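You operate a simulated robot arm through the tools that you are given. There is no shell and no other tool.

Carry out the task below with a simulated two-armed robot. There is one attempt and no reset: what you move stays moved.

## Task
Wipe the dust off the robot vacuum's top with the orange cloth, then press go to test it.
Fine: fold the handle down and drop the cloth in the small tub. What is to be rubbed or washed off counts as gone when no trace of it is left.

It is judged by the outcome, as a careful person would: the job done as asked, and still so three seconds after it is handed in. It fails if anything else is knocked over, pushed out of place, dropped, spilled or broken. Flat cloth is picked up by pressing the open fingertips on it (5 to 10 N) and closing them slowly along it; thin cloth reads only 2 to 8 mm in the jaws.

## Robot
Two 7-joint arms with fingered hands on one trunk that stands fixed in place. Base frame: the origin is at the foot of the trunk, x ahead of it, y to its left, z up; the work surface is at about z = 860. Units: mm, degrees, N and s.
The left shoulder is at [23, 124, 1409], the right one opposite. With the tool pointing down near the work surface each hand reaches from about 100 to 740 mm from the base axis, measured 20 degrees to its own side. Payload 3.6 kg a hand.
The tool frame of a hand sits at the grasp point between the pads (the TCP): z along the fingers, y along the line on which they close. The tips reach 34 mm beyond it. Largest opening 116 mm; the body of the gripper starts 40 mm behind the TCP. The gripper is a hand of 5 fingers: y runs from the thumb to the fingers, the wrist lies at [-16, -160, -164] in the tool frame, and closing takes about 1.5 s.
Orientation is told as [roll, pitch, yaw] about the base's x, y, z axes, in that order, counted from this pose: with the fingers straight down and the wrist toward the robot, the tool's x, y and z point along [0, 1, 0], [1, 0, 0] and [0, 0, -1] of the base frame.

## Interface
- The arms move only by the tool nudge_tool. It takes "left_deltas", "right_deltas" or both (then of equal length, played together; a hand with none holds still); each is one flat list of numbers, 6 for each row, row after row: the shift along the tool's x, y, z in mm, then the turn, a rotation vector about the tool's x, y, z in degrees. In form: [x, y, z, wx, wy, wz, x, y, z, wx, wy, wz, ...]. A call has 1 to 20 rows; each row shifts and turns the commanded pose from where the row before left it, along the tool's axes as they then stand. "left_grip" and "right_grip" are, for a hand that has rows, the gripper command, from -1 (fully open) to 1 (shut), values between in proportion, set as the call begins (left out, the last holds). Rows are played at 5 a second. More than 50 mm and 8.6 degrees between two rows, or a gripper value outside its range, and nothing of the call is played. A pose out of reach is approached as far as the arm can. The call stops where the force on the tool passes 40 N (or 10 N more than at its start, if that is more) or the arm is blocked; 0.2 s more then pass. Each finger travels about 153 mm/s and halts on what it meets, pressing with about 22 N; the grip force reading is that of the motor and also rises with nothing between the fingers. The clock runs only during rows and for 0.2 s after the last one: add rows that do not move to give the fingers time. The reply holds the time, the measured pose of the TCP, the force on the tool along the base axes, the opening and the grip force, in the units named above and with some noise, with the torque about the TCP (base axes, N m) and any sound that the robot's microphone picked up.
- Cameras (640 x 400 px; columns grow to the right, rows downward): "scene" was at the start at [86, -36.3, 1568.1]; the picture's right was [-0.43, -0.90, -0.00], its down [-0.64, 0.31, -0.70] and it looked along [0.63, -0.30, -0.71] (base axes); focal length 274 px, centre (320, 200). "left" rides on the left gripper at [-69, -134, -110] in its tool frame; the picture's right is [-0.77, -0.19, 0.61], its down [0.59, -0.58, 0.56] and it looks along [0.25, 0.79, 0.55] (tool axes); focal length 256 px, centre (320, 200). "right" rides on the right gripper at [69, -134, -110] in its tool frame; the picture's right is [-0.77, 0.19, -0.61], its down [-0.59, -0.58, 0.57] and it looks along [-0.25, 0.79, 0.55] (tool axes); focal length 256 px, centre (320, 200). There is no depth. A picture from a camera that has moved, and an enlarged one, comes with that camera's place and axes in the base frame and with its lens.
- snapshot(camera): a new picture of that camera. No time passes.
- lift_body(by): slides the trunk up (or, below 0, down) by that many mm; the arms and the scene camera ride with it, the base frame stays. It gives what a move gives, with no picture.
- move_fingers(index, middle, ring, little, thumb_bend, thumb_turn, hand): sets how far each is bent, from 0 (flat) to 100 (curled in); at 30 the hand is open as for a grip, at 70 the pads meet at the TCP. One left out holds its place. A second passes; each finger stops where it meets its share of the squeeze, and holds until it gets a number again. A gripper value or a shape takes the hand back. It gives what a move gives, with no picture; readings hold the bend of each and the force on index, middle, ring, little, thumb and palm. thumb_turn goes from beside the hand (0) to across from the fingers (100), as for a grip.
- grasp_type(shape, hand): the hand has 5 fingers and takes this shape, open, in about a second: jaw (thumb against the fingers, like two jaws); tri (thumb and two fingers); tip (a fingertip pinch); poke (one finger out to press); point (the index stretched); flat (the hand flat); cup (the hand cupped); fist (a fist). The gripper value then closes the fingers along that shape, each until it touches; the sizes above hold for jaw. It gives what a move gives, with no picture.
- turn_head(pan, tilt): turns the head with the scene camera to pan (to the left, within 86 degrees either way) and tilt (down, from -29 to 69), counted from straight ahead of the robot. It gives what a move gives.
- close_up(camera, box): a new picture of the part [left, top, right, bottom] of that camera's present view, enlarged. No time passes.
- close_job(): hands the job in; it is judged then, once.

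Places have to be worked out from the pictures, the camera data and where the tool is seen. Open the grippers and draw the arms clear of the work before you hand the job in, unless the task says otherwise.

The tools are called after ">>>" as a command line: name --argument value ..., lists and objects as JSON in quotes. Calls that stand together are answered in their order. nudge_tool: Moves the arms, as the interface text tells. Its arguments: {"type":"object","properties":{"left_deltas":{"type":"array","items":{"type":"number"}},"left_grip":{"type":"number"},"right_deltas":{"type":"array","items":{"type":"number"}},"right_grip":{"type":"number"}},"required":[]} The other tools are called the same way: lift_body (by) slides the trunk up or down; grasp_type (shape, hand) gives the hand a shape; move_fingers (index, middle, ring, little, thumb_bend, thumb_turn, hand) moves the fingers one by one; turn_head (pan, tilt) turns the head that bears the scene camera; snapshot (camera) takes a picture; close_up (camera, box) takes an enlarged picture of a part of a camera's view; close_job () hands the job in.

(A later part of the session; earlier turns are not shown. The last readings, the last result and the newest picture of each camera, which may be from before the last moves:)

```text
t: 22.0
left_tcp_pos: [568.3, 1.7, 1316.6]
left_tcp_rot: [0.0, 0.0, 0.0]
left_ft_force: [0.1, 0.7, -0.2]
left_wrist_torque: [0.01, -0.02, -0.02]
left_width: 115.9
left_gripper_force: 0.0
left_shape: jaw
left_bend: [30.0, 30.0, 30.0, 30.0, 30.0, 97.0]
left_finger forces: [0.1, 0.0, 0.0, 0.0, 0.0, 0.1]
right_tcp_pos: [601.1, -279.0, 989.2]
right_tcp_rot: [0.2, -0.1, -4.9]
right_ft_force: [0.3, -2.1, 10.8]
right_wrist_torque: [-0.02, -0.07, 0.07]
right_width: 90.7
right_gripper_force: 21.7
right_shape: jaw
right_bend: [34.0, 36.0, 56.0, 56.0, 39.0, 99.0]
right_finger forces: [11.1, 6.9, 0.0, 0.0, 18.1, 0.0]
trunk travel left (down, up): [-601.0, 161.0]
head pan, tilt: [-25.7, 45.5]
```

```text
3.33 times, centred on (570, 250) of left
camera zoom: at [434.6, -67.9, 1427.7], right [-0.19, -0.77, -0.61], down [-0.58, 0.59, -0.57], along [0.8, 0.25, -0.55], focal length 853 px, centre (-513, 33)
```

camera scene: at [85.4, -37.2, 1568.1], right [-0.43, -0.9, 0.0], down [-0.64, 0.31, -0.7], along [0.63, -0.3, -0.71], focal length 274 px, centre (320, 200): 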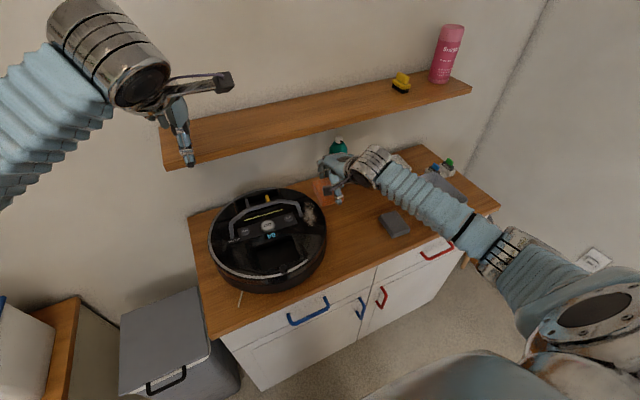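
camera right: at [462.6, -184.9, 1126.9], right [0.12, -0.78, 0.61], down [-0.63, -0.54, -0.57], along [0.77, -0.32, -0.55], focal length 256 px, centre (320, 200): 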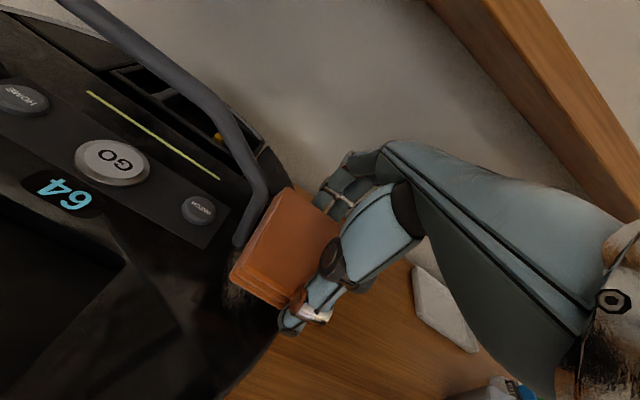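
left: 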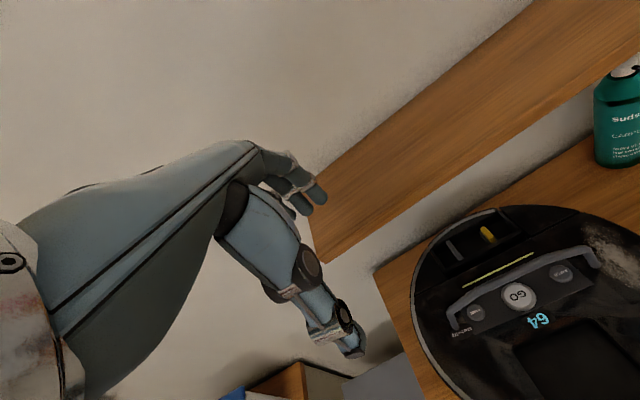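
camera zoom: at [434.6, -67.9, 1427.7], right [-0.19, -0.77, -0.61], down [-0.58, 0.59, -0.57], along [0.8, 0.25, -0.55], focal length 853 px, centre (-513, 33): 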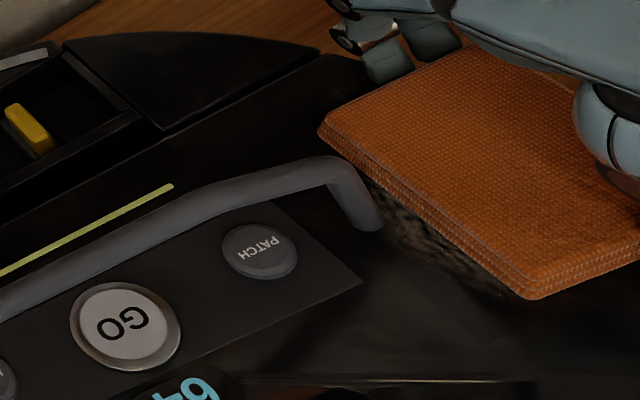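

The force rose to about 11 N, a little more than I want. I lift off to see how much dust is left.

>>> nudge_tool --right_deltas '[0, 0, -15, 0, 0, 0, -30, 0, -15, 0, 0, 0, -30, 0, 0, 0, 0, 0, 0, 0, 0, 0, 0, 0]'

>>> close_up --camera "left" --box '[500, 190, 640, 310]'

>>> close_up --camera "scene" --box '[200, 150, 380, 300]'

>>> close_up --camera "right" --box '[50, 100, 320, 350]'

```text
t: 23.0
left_tcp_pos: [568.8, 1.3, 1316.6]
left_tcp_rot: [0.1, 0.1, 0.0]
left_ft_force: [0.4, 0.5, 0.5]
left_wrist_torque: [0.01, -0.04, 0.02]
left_width: 115.8
left_gripper_force: 0.0
left_shape: jaw
left_bend: [30.0, 30.0, 30.0, 30.0, 30.0, 97.0]
left_finger forces: [0.0, 0.1, 0.0, 0.0, 0.0, 0.0]
right_tcp_pos: [599.5, -339.3, 1019.8]
right_tcp_rot: [0.0, -0.1, -4.9]
right_ft_force: [-0.3, 0.6, -0.2]
right_wrist_torque: [-0.02, 0.04, 0.0]
right_width: 90.8
right_gripper_force: 22.3
right_shape: jaw
right_bend: [35.0, 36.0, 56.0, 56.0, 39.0, 99.0]
right_finger forces: [11.3, 6.3, 0.1, 0.0, 17.5, 0.1]
trunk travel left (down, up): [-601.0, 161.0]
head pan, tilt: [-25.7, 45.5]
```

```text
3.33 times, centred on (570, 250) of left
camera zoom: at [435.9, -67.8, 1427.3], right [-0.19, -0.77, -0.61], down [-0.58, 0.59, -0.57], along [0.79, 0.25, -0.55], focal length 853 px, centre (-513, 33)
```

zoom: 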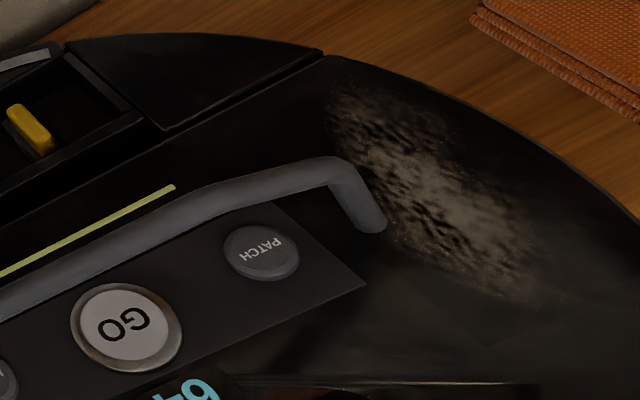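

```text
2.67 times, centred on (290, 225) of scene
camera zoom: at [86.0, -35.6, 1568.1], right [-0.43, -0.9, 0.0], down [-0.64, 0.31, -0.7], along [0.63, -0.3, -0.71], focal length 730 px, centre (400, 133)
```

zoom: 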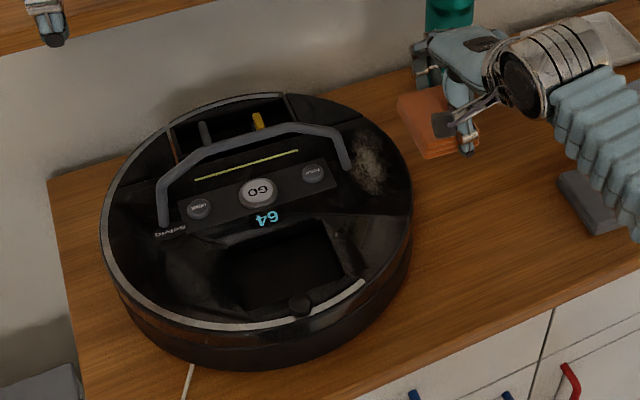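

```text
1.60 times, centred on (185, 225) of right
camera zoom: at [471.3, -257.1, 1130.0], right [0.12, -0.78, 0.61], down [-0.63, -0.54, -0.56], along [0.77, -0.32, -0.55], focal length 410 px, centre (536, 160)
```

zoom: 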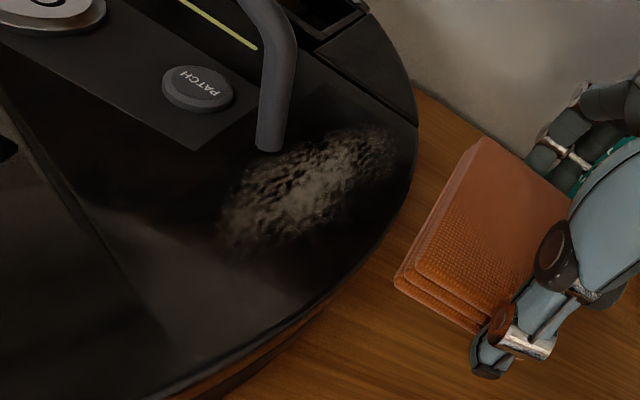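

The dust has clearly faded but not gone. Comparing pictures, the vacuum itself rolled about 14 mm away in +x with the first strokes, so it needs holding, as a person would do with the other hand. I bring the left hand back from the shelf edge and down toward the vacuum's left rim.

>>> nudge_tool --left_deltas '[10, -30, 0, 0, 0, 0, 10, -30, 0, 0, 0, 0, 12, 0, 40, 0, 0, 0, 0, 0, 45, 0, 0, 0, 0, 0, 45, 0, 0, 0, 0, 0, 45, 0, 0, 0, 0, 0, 45, 0, 0, 0, 0, 0, 40, 0, 0, 0, 0, 0, 0, 0, 0, 0]' --left_grip -1

>>> snapshot --camera "scene"

>>> snapshot --camera "left"

```text
t: 25.0
left_tcp_pos: [513.0, 32.0, 1056.1]
left_tcp_rot: [0.0, 0.0, -0.1]
left_ft_force: [0.7, 0.3, 1.1]
left_wrist_torque: [0.0, 0.02, -0.03]
left_width: 115.9
left_gripper_force: 0.0
left_shape: jaw
left_bend: [30.0, 30.0, 30.0, 30.0, 30.0, 97.0]
left_finger forces: [0.0, 0.0, 0.1, 0.0, 0.0, 0.1]
right_tcp_pos: [597.9, -338.6, 1020.2]
right_tcp_rot: [0.0, 0.0, -5.0]
right_ft_force: [-0.7, 0.0, -0.4]
right_wrist_torque: [-0.01, 0.03, -0.02]
right_width: 90.6
right_gripper_force: 21.8
right_shape: jaw
right_bend: [35.0, 36.0, 56.0, 56.0, 39.0, 99.0]
right_finger forces: [11.2, 6.4, 0.0, 0.0, 17.3, 0.1]
trunk travel left (down, up): [-601.0, 161.0]
head pan, tilt: [-25.7, 45.5]
```

```text
taken
camera scene: at [86.2, -36.1, 1568.1], right [-0.43, -0.9, 0.0], down [-0.64, 0.31, -0.7], along [0.63, -0.3, -0.71], focal length 274 px, centre (320, 200)
```

scene: 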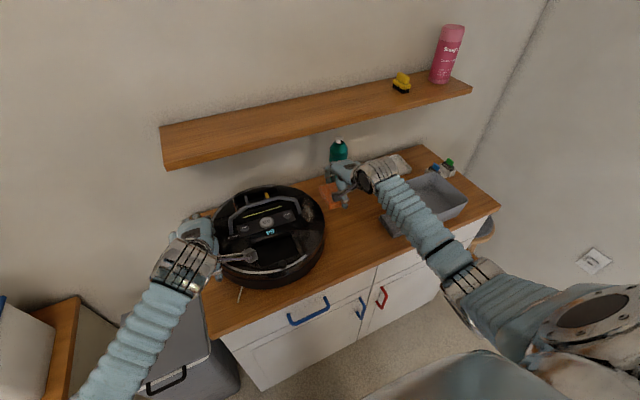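

```text
taken
camera left: at [378.9, -36.4, 1167.8], right [-0.19, -0.77, -0.61], down [-0.58, 0.59, -0.56], along [0.79, 0.25, -0.55], focal length 256 px, centre (320, 200)
```

left: 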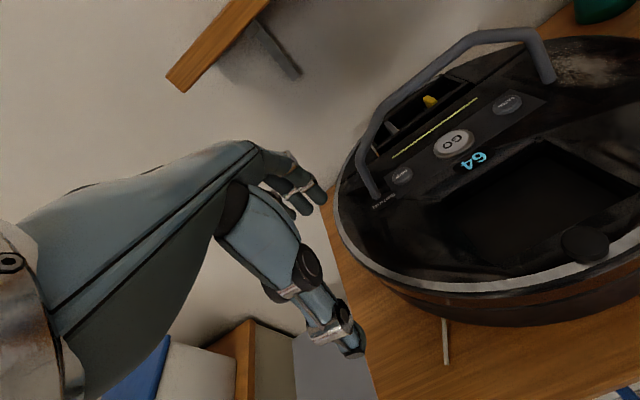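

The left hand is beside the vacuum with clear air to the handle; the left leg foot is now around (617, -16). I narrow the left fingers, move forward over the left rim region and start down.

>>> nudge_tool --left_deltas '[-5, 34, 0, 0, 0, 0, -5, 34, 0, 0, 0, 0, 0, 34, 0, 0, 0, 0, 0, 0, 30, 0, 0, 0, 0, 0, 0, 0, 0, 0]' --left_grip -0.4

>>> snapshot --camera "left"

>>> close_up --camera "scene" --box '[160, 150, 360, 300]'

```text
t: 26.2
left_tcp_pos: [612.8, 23.5, 1023.6]
left_tcp_rot: [0.0, 0.2, 0.0]
left_ft_force: [0.2, -0.7, 0.4]
left_wrist_torque: [0.01, -0.04, 0.02]
left_width: 81.6
left_gripper_force: 0.0
left_shape: jaw
left_bend: [34.0, 37.0, 52.0, 52.0, 55.0, 99.0]
left_finger forces: [0.0, 0.1, 0.0, 0.1, 0.0, 0.0]
right_tcp_pos: [598.9, -339.7, 1019.2]
right_tcp_rot: [0.1, -0.1, -4.9]
right_ft_force: [0.2, 0.4, -0.9]
right_wrist_torque: [-0.03, -0.02, 0.02]
right_width: 90.7
right_gripper_force: 22.4
right_shape: jaw
right_bend: [35.0, 36.0, 56.0, 56.0, 39.0, 99.0]
right_finger forces: [11.1, 6.4, 0.1, 0.0, 17.4, 0.1]
trunk travel left (down, up): [-601.0, 161.0]
head pan, tilt: [-25.7, 45.5]
```

```text
taken
camera left: at [478.5, -46.7, 1135.4], right [-0.19, -0.77, -0.61], down [-0.58, 0.59, -0.56], along [0.79, 0.25, -0.55], focal length 256 px, centre (320, 200)
```

left: 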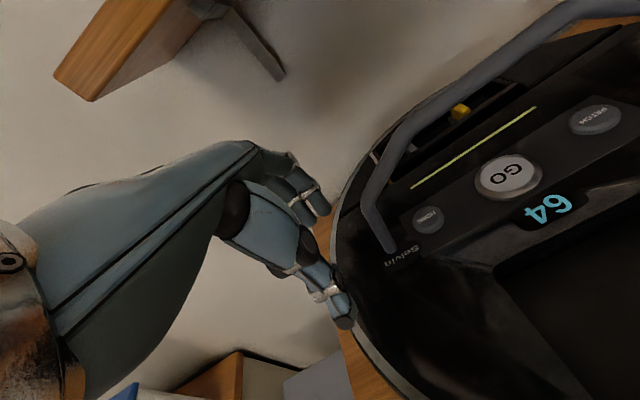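

```text
2.67 times, centred on (260, 225) of scene
camera zoom: at [86.6, -36.2, 1568.1], right [-0.43, -0.9, 0.0], down [-0.64, 0.31, -0.7], along [0.63, -0.3, -0.71], focal length 730 px, centre (480, 133)
```

zoom: 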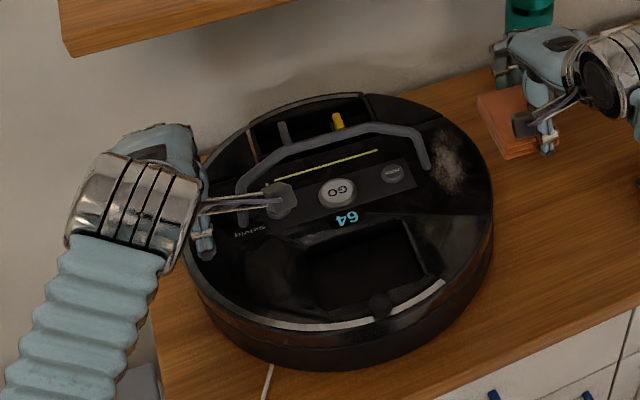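

The thumb would land right at the rim, so I shift the left hand about 8 mm inward. Then I lower it to press on the vacuum's top left margin.

>>> nudge_tool --left_deltas '[-4, 0, 5, 0, 0, 0, -4, 0, 15, 0, 0, 0, 0, 0, 8, 0, 0, 0, 0, 0, 4, 0, 0, 0, 0, 0, 0, 0, 0, 0]'

>>> close_up --camera "left" --box '[220, 120, 500, 360]'

```text
t: 27.4
left_tcp_pos: [610.0, 14.8, 994.3]
left_tcp_rot: [0.0, 0.1, 0.1]
left_ft_force: [-0.9, 0.7, -1.2]
left_wrist_torque: [-0.02, -0.02, -0.01]
left_width: 81.4
left_gripper_force: 0.2
left_shape: jaw
left_bend: [34.0, 37.0, 52.0, 52.0, 55.0, 99.0]
left_finger forces: [0.0, 0.0, 0.0, 0.0, 0.1, 0.0]
right_tcp_pos: [597.6, -338.6, 1020.7]
right_tcp_rot: [0.1, 0.0, -5.0]
right_ft_force: [0.2, -0.1, -0.2]
right_wrist_torque: [-0.04, 0.01, 0.0]
right_width: 90.5
right_gripper_force: 21.7
right_shape: jaw
right_bend: [35.0, 36.0, 56.0, 56.0, 39.0, 99.0]
right_finger forces: [11.2, 6.3, 0.1, 0.0, 17.3, 0.1]
trunk travel left (down, up): [-601.0, 161.0]
head pan, tilt: [-25.7, 45.5]
```

```text
1.67 times, centred on (360, 240) of left
camera zoom: at [477.0, -54.6, 1104.9], right [-0.19, -0.77, -0.61], down [-0.58, 0.59, -0.56], along [0.79, 0.25, -0.55], focal length 427 px, centre (253, 133)
```

zoom: 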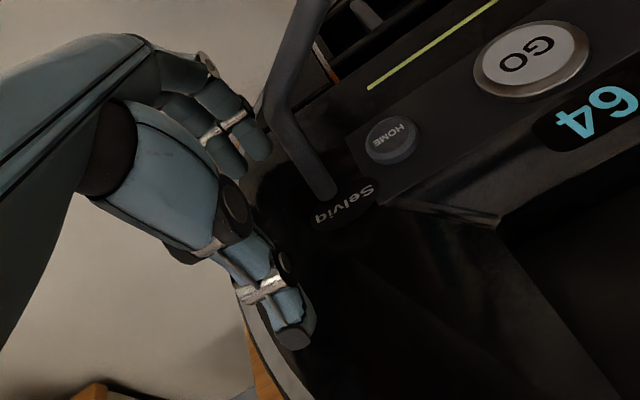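

The left fingertips are just above the top, clear of the leg. I lower in small steps until they press.

>>> nudge_tool --left_deltas '[0, 0, 3, 0, 0, 0, 0, 0, 3, 0, 0, 0, 0, 0, 0, 0, 0, 0]'

>>> nudge_tool --left_deltas '[0, 0, 3, 0, 0, 0, 0, 0, 0, 0, 0, 0]'

```text
t: 28.2
left_tcp_pos: [610.9, 14.3, 990.0]
left_tcp_rot: [0.1, 0.2, 0.0]
left_ft_force: [-0.7, -0.5, -0.8]
left_wrist_torque: [0.02, 0.02, -0.02]
left_width: 81.7
left_gripper_force: 0.1
left_shape: jaw
left_bend: [34.0, 37.0, 52.0, 52.0, 55.0, 99.0]
left_finger forces: [0.1, 0.0, 0.0, 0.0, 0.0, 0.0]
right_tcp_pos: [597.6, -339.5, 1019.9]
right_tcp_rot: [0.0, 0.0, -4.9]
right_ft_force: [-0.2, 0.2, -0.3]
right_wrist_torque: [0.03, 0.01, 0.01]
right_width: 90.7
right_gripper_force: 22.2
right_shape: jaw
right_bend: [35.0, 36.0, 56.0, 56.0, 39.0, 99.0]
right_finger forces: [11.2, 6.3, 0.1, 0.0, 17.4, 0.0]
trunk travel left (down, up): [-601.0, 161.0]
head pan, tilt: [-25.7, 45.5]
```

```text
t: 28.8
left_tcp_pos: [610.8, 15.1, 985.7]
left_tcp_rot: [0.0, 0.0, 0.1]
left_ft_force: [-0.1, -0.7, 0.0]
left_wrist_torque: [0.01, 0.04, 0.03]
left_width: 81.4
left_gripper_force: 0.1
left_shape: jaw
left_bend: [34.0, 37.0, 52.0, 52.0, 55.0, 99.0]
left_finger forces: [0.0, 0.1, 0.0, 0.0, 0.2, 0.0]
right_tcp_pos: [599.9, -340.9, 1020.0]
right_tcp_rot: [-0.1, 0.1, -5.0]
right_ft_force: [-0.2, 0.1, -1.0]
right_wrist_torque: [0.03, -0.02, -0.03]
right_width: 91.0
right_gripper_force: 22.5
right_shape: jaw
right_bend: [35.0, 36.0, 56.0, 56.0, 39.0, 99.0]
right_finger forces: [11.2, 6.3, 0.0, 0.1, 17.5, 0.1]
trunk travel left (down, up): [-601.0, 161.0]
head pan, tilt: [-25.7, 45.5]
```

No contact yet at TCP z 986, so I continue down in 2 mm steps.

>>> nudge_tool --left_deltas '[0, 0, 2, 0, 0, 0, 0, 0, 0, 0, 0, 0]'

>>> nudge_tool --left_deltas '[0, 0, 2, 0, 0, 0, 0, 0, 0, 0, 0, 0]'

>>> nudge_tool --left_deltas '[0, 0, 2, 0, 0, 0, 0, 0, 0, 0, 0, 0]'

```text
t: 29.4
left_tcp_pos: [611.8, 14.3, 984.9]
left_tcp_rot: [0.0, -0.1, 0.1]
left_ft_force: [-0.7, 0.9, 5.9]
left_wrist_torque: [-0.01, -0.13, 0.03]
left_width: 81.3
left_gripper_force: 0.0
left_shape: jaw
left_bend: [34.0, 37.0, 52.0, 52.0, 55.0, 99.0]
left_finger forces: [2.1, 2.6, 0.0, 0.0, 2.0, 0.1]
right_tcp_pos: [599.1, -340.7, 1020.1]
right_tcp_rot: [0.0, -0.1, -5.0]
right_ft_force: [0.2, -0.6, 0.1]
right_wrist_torque: [-0.01, -0.03, 0.0]
right_width: 90.8
right_gripper_force: 22.1
right_shape: jaw
right_bend: [35.0, 36.0, 56.0, 56.0, 39.0, 99.0]
right_finger forces: [11.1, 6.4, 0.1, 0.1, 17.4, 0.0]
trunk travel left (down, up): [-601.0, 161.0]
head pan, tilt: [-25.7, 45.5]
```

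```text
t: 30.0
left_tcp_pos: [610.8, 14.4, 984.0]
left_tcp_rot: [0.1, -0.3, -0.2]
left_ft_force: [0.7, -0.2, 17.2]
left_wrist_torque: [-0.01, -0.29, 0.0]
left_width: 80.8
left_gripper_force: 0.0
left_shape: jaw
left_bend: [34.0, 36.0, 52.0, 52.0, 55.0, 99.0]
left_finger forces: [5.8, 5.0, 0.0, 0.0, 5.4, 0.0]
right_tcp_pos: [597.7, -340.3, 1021.0]
right_tcp_rot: [0.0, -0.2, -5.0]
right_ft_force: [0.2, 0.3, -1.1]
right_wrist_torque: [-0.03, 0.0, 0.0]
right_width: 90.7
right_gripper_force: 22.4
right_shape: jaw
right_bend: [35.0, 36.0, 56.0, 56.0, 39.0, 99.0]
right_finger forces: [11.2, 6.3, 0.0, 0.1, 17.4, 0.0]
trunk travel left (down, up): [-601.0, 161.0]
head pan, tilt: [-25.7, 45.5]
```

```text
t: 30.6
left_tcp_pos: [612.0, 13.8, 983.2]
left_tcp_rot: [-0.1, -0.4, -0.1]
left_ft_force: [0.8, 0.2, 25.7]
left_wrist_torque: [-0.03, -0.35, 0.09]
left_width: 80.7
left_gripper_force: 0.1
left_shape: jaw
left_bend: [34.0, 36.0, 52.0, 52.0, 55.0, 99.0]
left_finger forces: [8.6, 6.8, 0.1, 0.1, 10.0, 0.1]
right_tcp_pos: [596.5, -339.6, 1021.1]
right_tcp_rot: [0.0, -0.1, -5.1]
right_ft_force: [0.6, -1.0, -0.3]
right_wrist_torque: [-0.02, -0.01, 0.0]
right_width: 90.6
right_gripper_force: 22.5
right_shape: jaw
right_bend: [35.0, 36.0, 56.0, 56.0, 39.0, 99.0]
right_finger forces: [11.2, 6.3, 0.1, 0.0, 17.3, 0.1]
trunk travel left (down, up): [-601.0, 161.0]
head pan, tilt: [-25.7, 45.5]
```

The left hand presses with about 26 N on three tips, enough to hold. The vacuum had rolled about 14 mm forward, so I drag it gently back along -x with this hand and check in the picture.

>>> nudge_tool --left_deltas '[0, 0, -1, 0, 0, 0, 0, -3, 0, 0, 0, 0, 0, -3, 0, 0, 0, 0, 0, -3, 0, 0, 0, 0, 0, -3, 0, 0, 0, 0, 0, 0, 0, 0, 0, 0]'

>>> close_up --camera "scene" --box '[200, 150, 380, 300]'

```text
t: 32.0
left_tcp_pos: [598.2, 13.7, 983.3]
left_tcp_rot: [-0.2, -0.2, 0.0]
left_ft_force: [2.2, 3.2, 25.8]
left_wrist_torque: [0.1, -0.37, 0.19]
left_width: 80.4
left_gripper_force: 0.1
left_shape: jaw
left_bend: [32.0, 35.0, 52.0, 52.0, 55.0, 99.0]
left_finger forces: [8.7, 7.4, 0.0, 0.1, 10.2, 0.0]
right_tcp_pos: [596.6, -338.7, 1021.2]
right_tcp_rot: [0.0, -0.1, -5.1]
right_ft_force: [0.3, -0.6, 0.0]
right_wrist_torque: [0.01, 0.02, 0.02]
right_width: 91.0
right_gripper_force: 22.2
right_shape: jaw
right_bend: [35.0, 36.0, 56.0, 56.0, 39.0, 99.0]
right_finger forces: [11.2, 6.3, 0.0, 0.0, 17.4, 0.1]
trunk travel left (down, up): [-601.0, 161.0]
head pan, tilt: [-25.7, 45.5]
```

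```text
2.67 times, centred on (290, 225) of scene
camera zoom: at [83.2, -35.7, 1568.3], right [-0.43, -0.9, 0.0], down [-0.64, 0.31, -0.7], along [0.63, -0.3, -0.71], focal length 730 px, centre (400, 133)
```

zoom: 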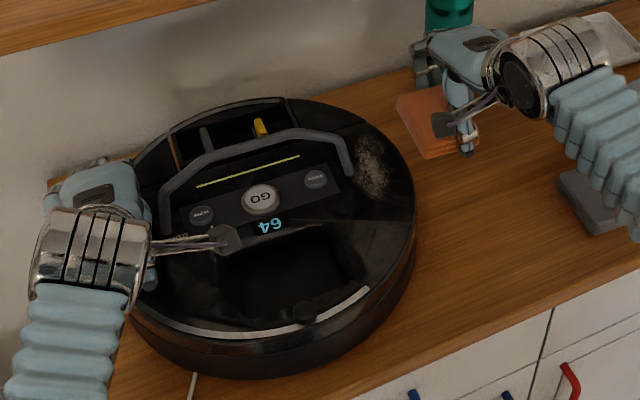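

HOME is back where it began, and PATCH is within about 4 mm, so the vacuum is essentially back in place and held. I bring the cloth over the dust again, keeping right of the leg.

>>> nudge_tool --right_deltas '[30, 0, 0, 0, 0, 0, 31, 0, 0, 0, 0, 0, 0, 0, 15, 0, 0, 0, 0, 0, 12, 0, 0, 0, 0, 0, 0, 0, 0, 0]'

>>> close_up --camera "scene" --box '[200, 150, 380, 300]'

>>> close_up --camera "right" --box '[150, 120, 360, 350]'

```text
t: 33.2
left_tcp_pos: [599.6, 14.7, 984.2]
left_tcp_rot: [-0.2, -0.2, -0.1]
left_ft_force: [0.5, 3.6, 26.4]
left_wrist_torque: [0.05, -0.34, 0.16]
left_width: 80.6
left_gripper_force: 0.1
left_shape: jaw
left_bend: [32.0, 35.0, 52.0, 52.0, 55.0, 99.0]
left_finger forces: [8.9, 6.9, 0.0, 0.1, 10.6, 0.1]
right_tcp_pos: [601.0, -278.3, 993.9]
right_tcp_rot: [0.0, 0.0, -5.0]
right_ft_force: [-0.2, 0.7, -0.8]
right_wrist_torque: [0.01, -0.01, 0.0]
right_width: 90.5
right_gripper_force: 21.6
right_shape: jaw
right_bend: [35.0, 36.0, 56.0, 56.0, 39.0, 99.0]
right_finger forces: [11.2, 6.2, 0.0, 0.1, 17.4, 0.0]
trunk travel left (down, up): [-601.0, 161.0]
head pan, tilt: [-25.7, 45.5]
```

```text
2.67 times, centred on (290, 225) of scene
camera zoom: at [83.1, -35.8, 1568.3], right [-0.43, -0.9, 0.0], down [-0.64, 0.31, -0.7], along [0.63, -0.3, -0.71], focal length 730 px, centre (400, 133)
```

zoom: 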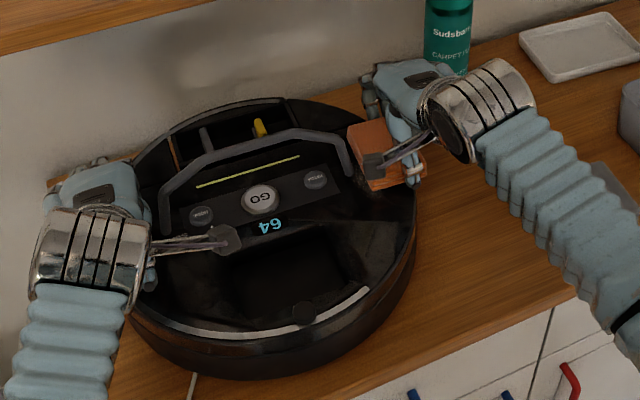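

```text
1.74 times, centred on (255, 235) of right
camera zoom: at [474.4, -195.5, 1104.0], right [0.12, -0.78, 0.61], down [-0.63, -0.54, -0.57], along [0.77, -0.32, -0.55], focal length 445 px, centre (433, 139)
```

zoom: 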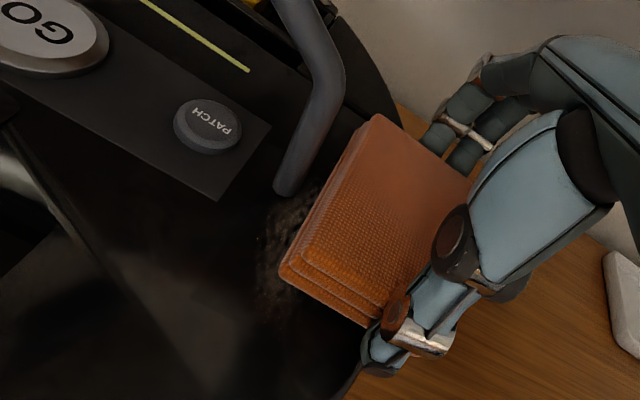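

The cloth is placed well. I lower to light contact and rub in y strokes, straight toward and away from the holding hand, so the vacuum is not twisted.

>>> nudge_tool --right_deltas '[0, 0, 2, 0, 0, 0, 0, 0, 2, 0, 0, 0, 0, 0, 0, 0, 0, 0]'

>>> nudge_tool --right_deltas '[0, 0, 1, 0, 0, 0, -12, 0, 0, 0, 0, 0, -12, 0, 0, 0, 0, 0, 12, 0, 0, 0, 0, 0, 12, 0, 0, 0, 0, 0, 6, 0, 0, 0, 0, 0, -12, 0, 0, 0, 0, 0, -12, 0, 0, 0, 0, 0, 12, 0, 0, 0, 0, 0, 12, 0, 0, 0, 0, 0, 0, 0, 0, 0, 0, 0]'

>>> close_up --camera "scene" --box '[200, 150, 380, 300]'

```text
t: 34.0
left_tcp_pos: [598.7, 14.5, 984.2]
left_tcp_rot: [-0.1, -0.3, -0.1]
left_ft_force: [1.7, 2.3, 23.8]
left_wrist_torque: [0.07, -0.39, 0.13]
left_width: 80.7
left_gripper_force: 0.1
left_shape: jaw
left_bend: [32.0, 35.0, 52.0, 52.0, 55.0, 99.0]
left_finger forces: [9.1, 7.2, 0.1, 0.0, 9.0, 0.1]
right_tcp_pos: [601.4, -277.9, 989.6]
right_tcp_rot: [-0.1, -0.2, -5.0]
right_ft_force: [-0.1, -0.1, 2.4]
right_wrist_torque: [0.01, 0.06, 0.02]
right_width: 90.9
right_gripper_force: 22.2
right_shape: jaw
right_bend: [35.0, 36.0, 56.0, 56.0, 39.0, 99.0]
right_finger forces: [11.2, 6.2, 0.0, 0.0, 17.3, 0.0]
trunk travel left (down, up): [-601.0, 161.0]
head pan, tilt: [-25.7, 45.5]
```

```text
t: 36.4
left_tcp_pos: [598.0, 14.4, 983.8]
left_tcp_rot: [-0.1, -0.3, 0.0]
left_ft_force: [-0.1, 1.2, 25.5]
left_wrist_torque: [0.02, -0.3, 0.06]
left_width: 80.5
left_gripper_force: 0.1
left_shape: jaw
left_bend: [33.0, 36.0, 52.0, 52.0, 55.0, 99.0]
left_finger forces: [8.3, 6.5, 0.1, 0.0, 9.8, 0.1]
right_tcp_pos: [601.7, -272.6, 987.9]
right_tcp_rot: [-0.1, -0.1, -5.0]
right_ft_force: [-0.6, -4.4, 9.1]
right_wrist_torque: [-0.11, 0.05, 0.03]
right_width: 90.7
right_gripper_force: 21.5
right_shape: jaw
right_bend: [34.0, 36.0, 56.0, 56.0, 39.0, 99.0]
right_finger forces: [11.0, 7.0, 0.2, 0.0, 18.5, 0.1]
trunk travel left (down, up): [-601.0, 161.0]
head pan, tilt: [-25.7, 45.5]
```

```text
2.67 times, centred on (290, 225) of scene
camera zoom: at [81.9, -36.4, 1568.4], right [-0.43, -0.9, 0.0], down [-0.64, 0.31, -0.7], along [0.63, -0.3, -0.71], focal length 730 px, centre (400, 133)
```

zoom: 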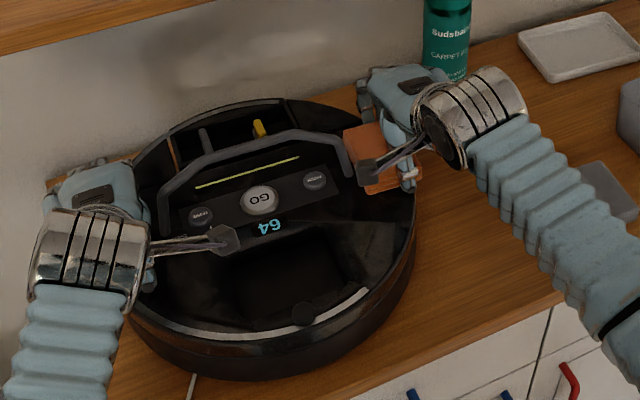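

The vacuum stays still and the contact force is about 9 N. I keep rubbing with y strokes, first shifted 18 mm toward the far end of the patch.

>>> nudge_tool --right_deltas '[0, 9, 0, 0, 0, 0, 0, 9, 0, 0, 0, 0, -13, 0, 0, 0, 0, 0, -13, 0, 0, 0, 0, 0, 13, 0, 0, 0, 0, 0, 13, 0, 0, 0, 0, 0, -13, 0, 0, 0, 0, 0, -13, 0, 0, 0, 0, 0, 13, 0, 0, 0, 0, 0, 13, 0, 0, 0, 0, 0, -13, 0, 0, 0, 0, 0, -13, 0, 0, 0, 0, 0, 13, 0, 0, 0, 0, 0, 13, 0, 0, 0, 0, 0, -13, 0, 0, 0, 0, 0, -13, 0, 0, 0, 0, 0, 13, 0, 0, 0, 0, 0, 13, 0, 0, 0, 0, 0, 0, 0, 0, 0, 0, 0]'

>>> nudge_tool --right_deltas '[-2, -12, 0, 0, 0, 0, 0, -12, 0, 0, 0, 0, 0, -12, 0, 0, 0, 0, -13, 0, 0, 0, 0, 0, -13, 0, 0, 0, 0, 0, 13, 0, 0, 0, 0, 0, 13, 0, 0, 0, 0, 0, -13, 0, 0, 0, 0, 0, -13, 0, 0, 0, 0, 0, 13, 0, 0, 0, 0, 0, 13, 0, 0, 0, 0, 0, -13, 0, 0, 0, 0, 0, -13, 0, 0, 0, 0, 0, 13, 0, 0, 0, 0, 0, 13, 0, 0, 0, 0, 0, -13, 0, 0, 0, 0, 0, -13, 0, 0, 0, 0, 0, 13, 0, 0, 0, 0, 0, 13, 0, 0, 0, 0, 0]'

>>> close_up --camera "right" --box '[100, 120, 340, 350]'

>>> close_up --camera "scene" --box '[200, 150, 380, 300]'

```text
t: 40.4
left_tcp_pos: [598.5, 14.0, 983.6]
left_tcp_rot: [0.0, -0.4, 0.0]
left_ft_force: [-0.7, -1.6, 25.2]
left_wrist_torque: [-0.1, -0.22, 0.12]
left_width: 80.9
left_gripper_force: 0.1
left_shape: jaw
left_bend: [34.0, 36.0, 52.0, 52.0, 55.0, 98.0]
left_finger forces: [8.5, 6.5, 0.1, 0.1, 10.1, 0.0]
right_tcp_pos: [618.5, -273.6, 989.8]
right_tcp_rot: [0.0, -0.1, -5.0]
right_ft_force: [0.3, -1.5, 6.5]
right_wrist_torque: [-0.06, -0.17, -0.05]
right_width: 90.7
right_gripper_force: 22.4
right_shape: jaw
right_bend: [33.0, 36.0, 56.0, 56.0, 39.0, 99.0]
right_finger forces: [11.7, 6.7, 0.2, 0.1, 18.2, 0.0]
trunk travel left (down, up): [-601.0, 161.0]
head pan, tilt: [-25.7, 45.5]
```

```text
t: 44.4
left_tcp_pos: [597.8, 14.7, 984.0]
left_tcp_rot: [0.0, -0.4, 0.0]
left_ft_force: [0.5, -0.2, 23.5]
left_wrist_torque: [-0.04, -0.35, -0.06]
left_width: 80.8
left_gripper_force: 0.0
left_shape: jaw
left_bend: [35.0, 36.0, 52.0, 52.0, 55.0, 99.0]
left_finger forces: [8.7, 6.6, 0.0, 0.0, 8.8, 0.0]
right_tcp_pos: [583.9, -272.5, 987.9]
right_tcp_rot: [0.0, -0.3, -5.1]
right_ft_force: [0.3, -3.9, 9.2]
right_wrist_torque: [-0.16, -0.01, 0.0]
right_width: 90.9
right_gripper_force: 22.4
right_shape: jaw
right_bend: [34.0, 36.0, 56.0, 56.0, 39.0, 99.0]
right_finger forces: [11.3, 6.8, 0.1, 0.1, 18.5, 0.0]
trunk travel left (down, up): [-601.0, 161.0]
head pan, tilt: [-25.7, 45.5]
```

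```text
1.74 times, centred on (220, 235) of right
camera zoom: at [456.0, -190.0, 1097.8], right [0.12, -0.78, 0.61], down [-0.62, -0.54, -0.57], along [0.77, -0.32, -0.55], focal length 445 px, centre (494, 139)
```

zoom: 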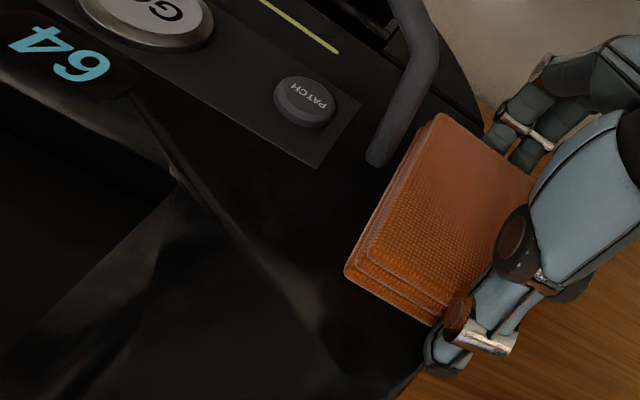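

```text
2.67 times, centred on (290, 225) of scene
camera zoom: at [82.0, -36.6, 1568.4], right [-0.43, -0.9, 0.0], down [-0.64, 0.31, -0.7], along [0.63, -0.3, -0.71], focal length 730 px, centre (400, 133)
```

zoom: 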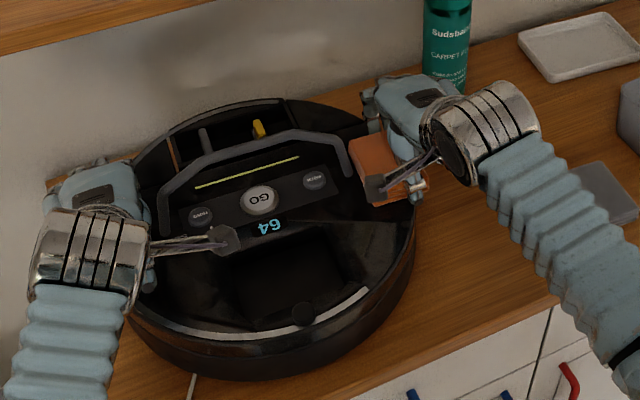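

No dust is visible beside the cloth any more. I lift off and move right to inspect the whole patch.

>>> nudge_tool --right_deltas '[0, 0, -15, 0, 0, 0, -30, 0, -15, 0, 0, 0, -35, 0, 0, 0, 0, 0, 0, 0, 0, 0, 0, 0]'

>>> close_up --camera "right" --box '[50, 80, 300, 330]'

>>> close_up --camera "scene" --box '[250, 170, 370, 270]'

```text
t: 45.4
left_tcp_pos: [598.1, 13.6, 983.6]
left_tcp_rot: [-0.2, -0.3, -0.1]
left_ft_force: [-1.0, -0.2, 25.7]
left_wrist_torque: [-0.03, -0.28, -0.04]
left_width: 80.8
left_gripper_force: 0.0
left_shape: jaw
left_bend: [35.0, 36.0, 52.0, 52.0, 55.0, 99.0]
left_finger forces: [9.0, 7.2, 0.0, 0.0, 9.4, 0.1]
right_tcp_pos: [577.9, -338.5, 1018.0]
right_tcp_rot: [0.0, -0.1, -5.0]
right_ft_force: [1.0, -0.6, 0.1]
right_wrist_torque: [0.02, 0.01, 0.01]
right_width: 90.7
right_gripper_force: 22.2
right_shape: jaw
right_bend: [35.0, 36.0, 56.0, 56.0, 39.0, 99.0]
right_finger forces: [11.6, 6.4, 0.1, 0.0, 17.8, 0.1]
trunk travel left (down, up): [-601.0, 161.0]
head pan, tilt: [-25.7, 45.5]
```

```text
1.60 times, centred on (175, 205) of right
camera zoom: at [450.1, -254.9, 1128.4], right [0.12, -0.78, 0.61], down [-0.63, -0.54, -0.57], along [0.77, -0.32, -0.55], focal length 410 px, centre (552, 192)
```

zoom: 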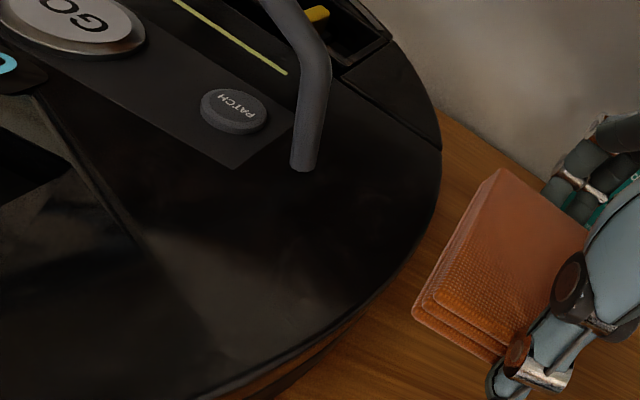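

```text
4.00 times, centred on (310, 220) of scene
camera zoom: at [83.0, -36.1, 1568.3], right [-0.43, -0.9, 0.0], down [-0.64, 0.31, -0.7], along [0.63, -0.3, -0.71], focal length 1095 px, centre (360, 120)
```

zoom: 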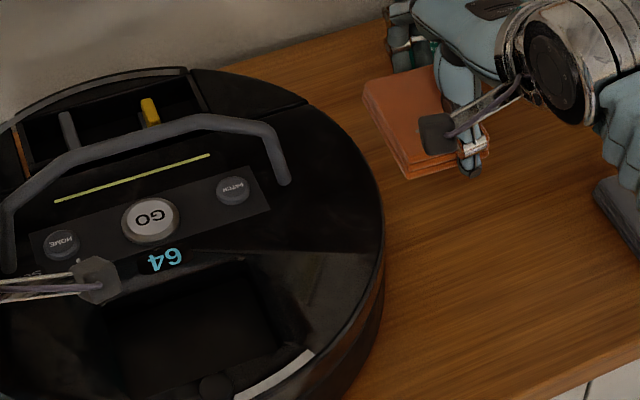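

The patch looks clean. I check tightly for leftover specks around the foot and the rim.

>>> close_up --camera "right" --box '[120, 140, 240, 250]'

>>> close_up --camera "scene" --box '[290, 185, 350, 230]'

```text
3.64 times, centred on (180, 195) of right
camera zoom: at [450.1, -254.9, 1128.4], right [0.12, -0.78, 0.61], down [-0.63, -0.54, -0.57], along [0.77, -0.32, -0.55], focal length 931 px, centre (829, 218)
```

zoom: 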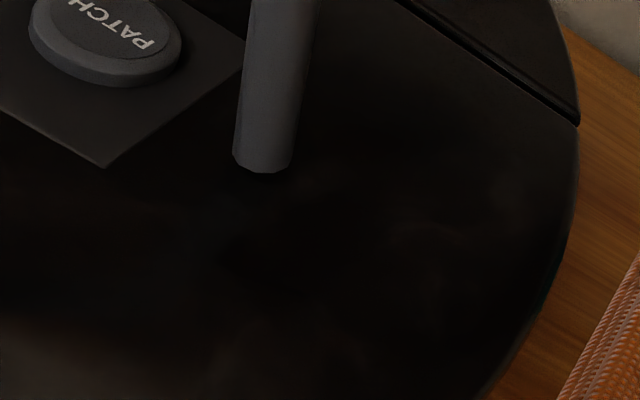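

```text
8.89 times, centred on (320, 208) of scene
camera zoom: at [83.0, -36.1, 1568.3], right [-0.43, -0.9, 0.0], down [-0.64, 0.31, -0.7], along [0.63, -0.3, -0.71], focal length 2433 px, centre (320, 133)
```

zoom: 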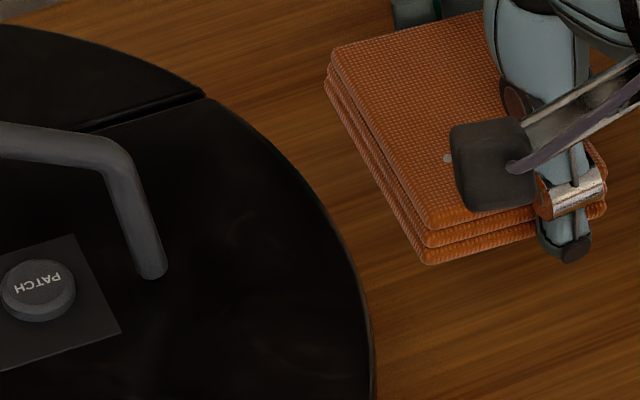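

It looks clean apart from perhaps an extremely faint haze, so I do another round of rubbing over the same area to be sure.

>>> nudge_tool --right_deltas '[30, 10, 0, 0, 0, 0, 31, 10, 15, 0, 0, 0, 0, 0, 10, 0, 0, 0, 0, 0, 5, 0, 0, 0, 4, 0, 0, 0, 0, 0, -13, 0, 0, 0, 0, 0, -13, 0, 0, 0, 0, 0, 13, 0, 0, 0, 0, 0, 13, 0, 0, 0, 0, 0, -13, 0, 0, 0, 0, 0, -13, 0, 0, 0, 0, 0, 13, 0, 0, 0, 0, 0, 13, 0, 0, 0, 0, 0, -13, 0, 0, 0, 0, 0, -13, 0, 0, 0, 0, 0, 13, 0, 0, 0, 0, 0, 13, 0, 0, 0, 0, 0]'

>>> nudge_tool --right_deltas '[-13, 6, 0, 0, 0, 0, -13, 6, 0, 0, 0, 0, 13, 6, 0, 0, 0, 0, 13, 0, 0, 0, 0, 0, -13, 0, 0, 0, 0, 0, -13, -6, 0, 0, 0, 0, 13, -6, 0, 0, 0, 0, 13, -6, 0, 0, 0, 0, -13, -6, 0, 0, 0, 0, -13, -6, 0, 0, 0, 0, 13, -6, 0, 0, 0, 0, 13, 0, 0, 0, 0, 0, -13, -5, 0, 0, 0, 0, -13, 0, 0, 0, 0, 0, 13, 5, 0, 0, 0, 0, 13, 5, 0, 0, 0, 0, -13, 5, 0, 0, 0, 0, -13, 0, 0, 0, 0, 0, 13, 0, 0, 0, 0, 0, 13, 0, 0, 0, 0, 0]'

>>> nudge_tool --right_deltas '[0, 0, -15, 0, 0, 0, -30, 0, -15, 0, 0, 0, -35, 0, 0, 0, 0, 0, 0, 0, 0, 0, 0, 0]'

>>> close_up --camera "right" --box '[100, 120, 260, 260]'

>>> close_up --camera "scene" --box '[250, 170, 370, 270]'

```text
t: 49.0
left_tcp_pos: [599.1, 13.8, 983.5]
left_tcp_rot: [0.0, -0.3, -0.2]
left_ft_force: [-1.2, 1.0, 25.4]
left_wrist_torque: [-0.01, -0.33, -0.02]
left_width: 80.7
left_gripper_force: 0.0
left_shape: jaw
left_bend: [35.0, 36.0, 52.0, 52.0, 55.0, 99.0]
left_finger forces: [9.1, 6.8, 0.1, 0.0, 9.3, 0.1]
right_tcp_pos: [602.2, -274.9, 987.9]
right_tcp_rot: [0.0, -0.2, -5.1]
right_ft_force: [0.2, -0.9, 4.5]
right_wrist_torque: [-0.07, -0.14, -0.05]
right_width: 90.5
right_gripper_force: 22.7
right_shape: jaw
right_bend: [34.0, 36.0, 56.0, 56.0, 39.0, 99.0]
right_finger forces: [11.3, 6.5, 0.2, 0.0, 18.2, 0.0]
trunk travel left (down, up): [-601.0, 161.0]
head pan, tilt: [-25.7, 45.5]
```

```text
t: 53.2
left_tcp_pos: [598.6, 14.1, 984.6]
left_tcp_rot: [0.0, -0.3, -0.1]
left_ft_force: [0.8, 1.0, 24.4]
left_wrist_torque: [0.02, -0.31, -0.04]
left_width: 80.8
left_gripper_force: 0.1
left_shape: jaw
left_bend: [35.0, 36.0, 52.0, 52.0, 55.0, 99.0]
left_finger forces: [8.9, 6.7, 0.0, 0.0, 9.0, 0.0]
right_tcp_pos: [597.2, -275.5, 987.3]
right_tcp_rot: [-0.1, -0.3, -5.2]
right_ft_force: [0.8, -3.1, 6.7]
right_wrist_torque: [-0.1, -0.03, -0.03]
right_width: 91.0
right_gripper_force: 22.1
right_shape: jaw
right_bend: [34.0, 36.0, 56.0, 56.0, 39.0, 99.0]
right_finger forces: [11.5, 6.5, 0.0, 0.1, 18.1, 0.0]
trunk travel left (down, up): [-601.0, 161.0]
head pan, tilt: [-25.7, 45.5]
```

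```text
t: 54.2
left_tcp_pos: [597.5, 13.4, 983.4]
left_tcp_rot: [0.0, -0.3, -0.1]
left_ft_force: [-0.2, 1.6, 25.1]
left_wrist_torque: [-0.04, -0.35, -0.03]
left_width: 80.8
left_gripper_force: 0.1
left_shape: jaw
left_bend: [35.0, 36.0, 52.0, 52.0, 55.0, 99.0]
left_finger forces: [9.1, 7.3, 0.1, 0.1, 9.4, 0.0]
right_tcp_pos: [587.7, -339.2, 1016.6]
right_tcp_rot: [0.0, -0.1, -5.0]
right_ft_force: [-0.5, -0.6, -1.0]
right_wrist_torque: [-0.01, 0.02, 0.0]
right_width: 90.9
right_gripper_force: 22.0
right_shape: jaw
right_bend: [35.0, 36.0, 56.0, 56.0, 39.0, 98.0]
right_finger forces: [11.4, 6.5, 0.0, 0.0, 18.0, 0.1]
trunk travel left (down, up): [-601.0, 161.0]
head pan, tilt: [-25.7, 45.5]
```

```text
2.86 times, centred on (180, 190) of right
camera zoom: at [460.5, -256.7, 1126.6], right [0.12, -0.78, 0.61], down [-0.62, -0.54, -0.57], along [0.77, -0.32, -0.55], focal length 731 px, centre (720, 229)
```

zoom: 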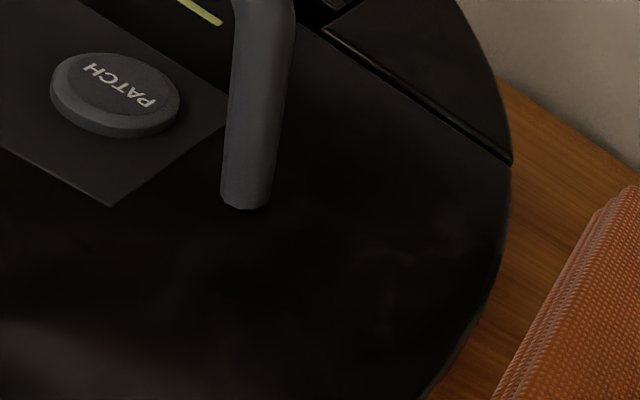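

```text
4.00 times, centred on (310, 220) of scene
camera zoom: at [83.0, -36.0, 1568.3], right [-0.43, -0.9, 0.0], down [-0.64, 0.31, -0.7], along [0.63, -0.3, -0.71], focal length 1095 px, centre (360, 120)
```

zoom: 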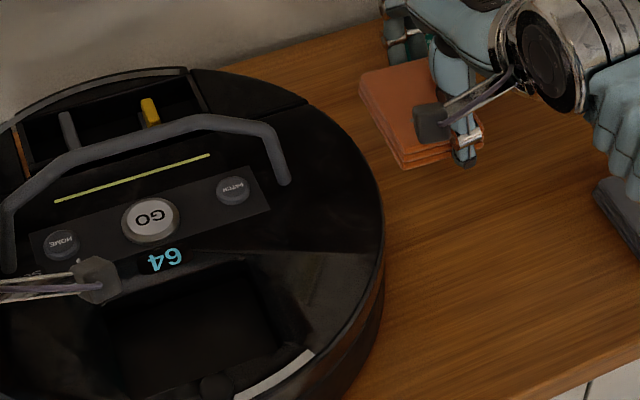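

The surface is clean apart from its own sheen. Now the cloth goes to the tub, whose rim centre I put at about (524, -676, 920). I carry it over at z of about 1040, turning the wrist toward the shoulder for reach, while the left hand keeps still.

>>> nudge_tool --right_deltas '[-41, -8.5, -5, 0, 0, 0, -41, -8.5, -5, 0, 0, 0, -41, -8.5, -5, 0, 0, 0, -41, -8.5, -5, 0, 0, 0, -41, -8.5, -5, 0, 0, 0, 0, 0, 0, 0, 0, 7.5, 0, 0, 0, 0, 0, 7.5, 0, 0, 0, 0, 0, 7.5, 0, 0, 0, 0, 0, 7.5, 0, 0, 0, 0, 0, 7.5, 0, 0, 0, 0, 0, 7.5, 0, 0, 0, 0, 0, 0]'

>>> snapshot --camera "scene"

>>> snapshot --camera "right"

```text
t: 56.8
left_tcp_pos: [597.7, 13.1, 983.9]
left_tcp_rot: [0.0, -0.3, -0.2]
left_ft_force: [-0.6, 0.5, 25.7]
left_wrist_torque: [0.01, -0.33, 0.0]
left_width: 80.8
left_gripper_force: 0.0
left_shape: jaw
left_bend: [35.0, 36.0, 52.0, 52.0, 55.0, 99.0]
left_finger forces: [9.3, 7.0, 0.0, 0.1, 9.4, 0.0]
right_tcp_pos: [529.8, -539.0, 1041.5]
right_tcp_rot: [0.1, 0.0, -50.1]
right_ft_force: [0.4, -0.3, -0.1]
right_wrist_torque: [-0.01, 0.0, 0.02]
right_width: 90.7
right_gripper_force: 22.1
right_shape: jaw
right_bend: [35.0, 36.0, 56.0, 56.0, 39.0, 98.0]
right_finger forces: [11.3, 6.4, 0.1, 0.0, 17.8, 0.1]
trunk travel left (down, up): [-601.0, 161.0]
head pan, tilt: [-25.7, 45.5]
```

```text
taken
camera scene: at [83.0, -36.5, 1568.3], right [-0.43, -0.9, 0.0], down [-0.64, 0.31, -0.7], along [0.63, -0.3, -0.71], focal length 274 px, centre (320, 200)
```

scene: 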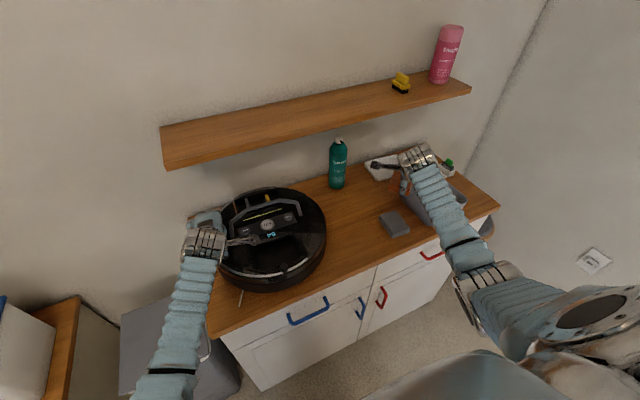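

```text
taken
camera right: at [497.1, -389.4, 1152.0], right [-0.47, -0.64, 0.61], down [-0.82, 0.07, -0.57], along [0.32, -0.77, -0.55], focal length 256 px, centre (320, 200)
```

right: 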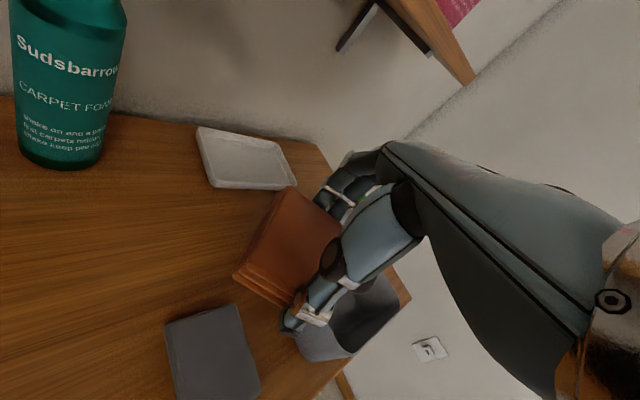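

The gray cloth and bottle are clear of the path. I continue over the tub at the same height.

>>> nudge_tool --right_deltas '[-26, 22, 0, 0, 0, 0, -26, 22, 0, 0, 0, 0, -26, 22, 0, 0, 0, 0, -26, 21, 0, 0, 0, 0, 0, 0, 0, 0, 0, 0, 0, 0, 0, 0, 0, 0]'

>>> close_up --camera "scene" --box '[340, 130, 520, 260]'

>>> snapshot --camera "right"

```text
t: 58.2
left_tcp_pos: [598.1, 13.4, 984.7]
left_tcp_rot: [-0.1, -0.3, 0.0]
left_ft_force: [-0.5, 1.2, 25.5]
left_wrist_torque: [-0.01, -0.36, 0.0]
left_width: 80.7
left_gripper_force: 0.0
left_shape: jaw
left_bend: [35.0, 36.0, 52.0, 52.0, 55.0, 99.0]
left_finger forces: [9.3, 7.2, 0.0, 0.0, 9.5, 0.0]
right_tcp_pos: [506.6, -673.4, 1042.1]
right_tcp_rot: [0.1, -0.1, -50.0]
right_ft_force: [-1.1, 0.2, -0.3]
right_wrist_torque: [0.0, 0.0, 0.0]
right_width: 90.6
right_gripper_force: 22.0
right_shape: jaw
right_bend: [35.0, 36.0, 56.0, 56.0, 39.0, 98.0]
right_finger forces: [11.2, 6.4, 0.1, 0.0, 17.8, 0.1]
trunk travel left (down, up): [-601.0, 161.0]
head pan, tilt: [-25.7, 45.5]
```

```text
3.08 times, centred on (430, 195) of scene
camera zoom: at [83.0, -36.5, 1568.3], right [-0.43, -0.9, 0.0], down [-0.64, 0.31, -0.7], along [0.63, -0.3, -0.71], focal length 842 px, centre (-18, 215)
```

zoom: 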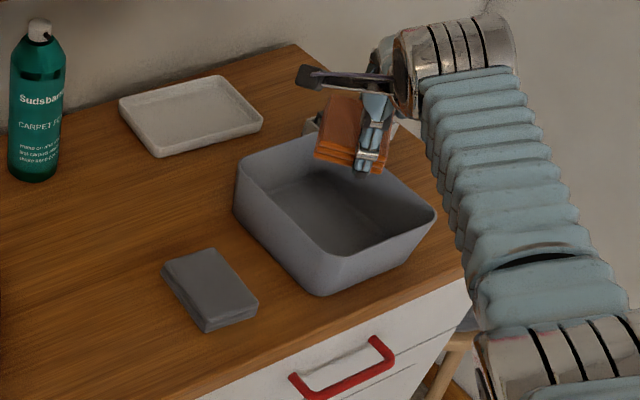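

```text
taken
camera right: at [473.0, -523.8, 1154.1], right [-0.47, -0.64, 0.61], down [-0.82, 0.06, -0.57], along [0.32, -0.77, -0.55], focal length 256 px, centre (320, 200)
```

right: 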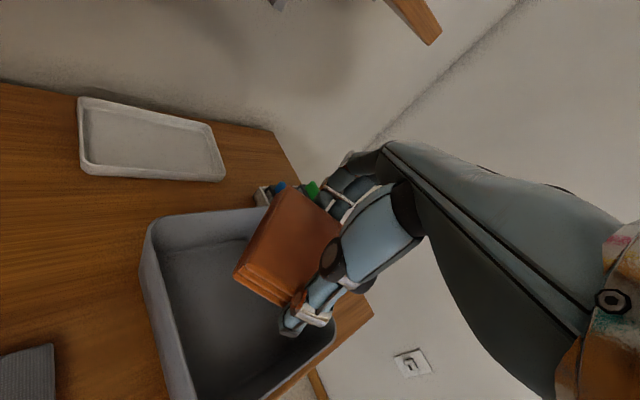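

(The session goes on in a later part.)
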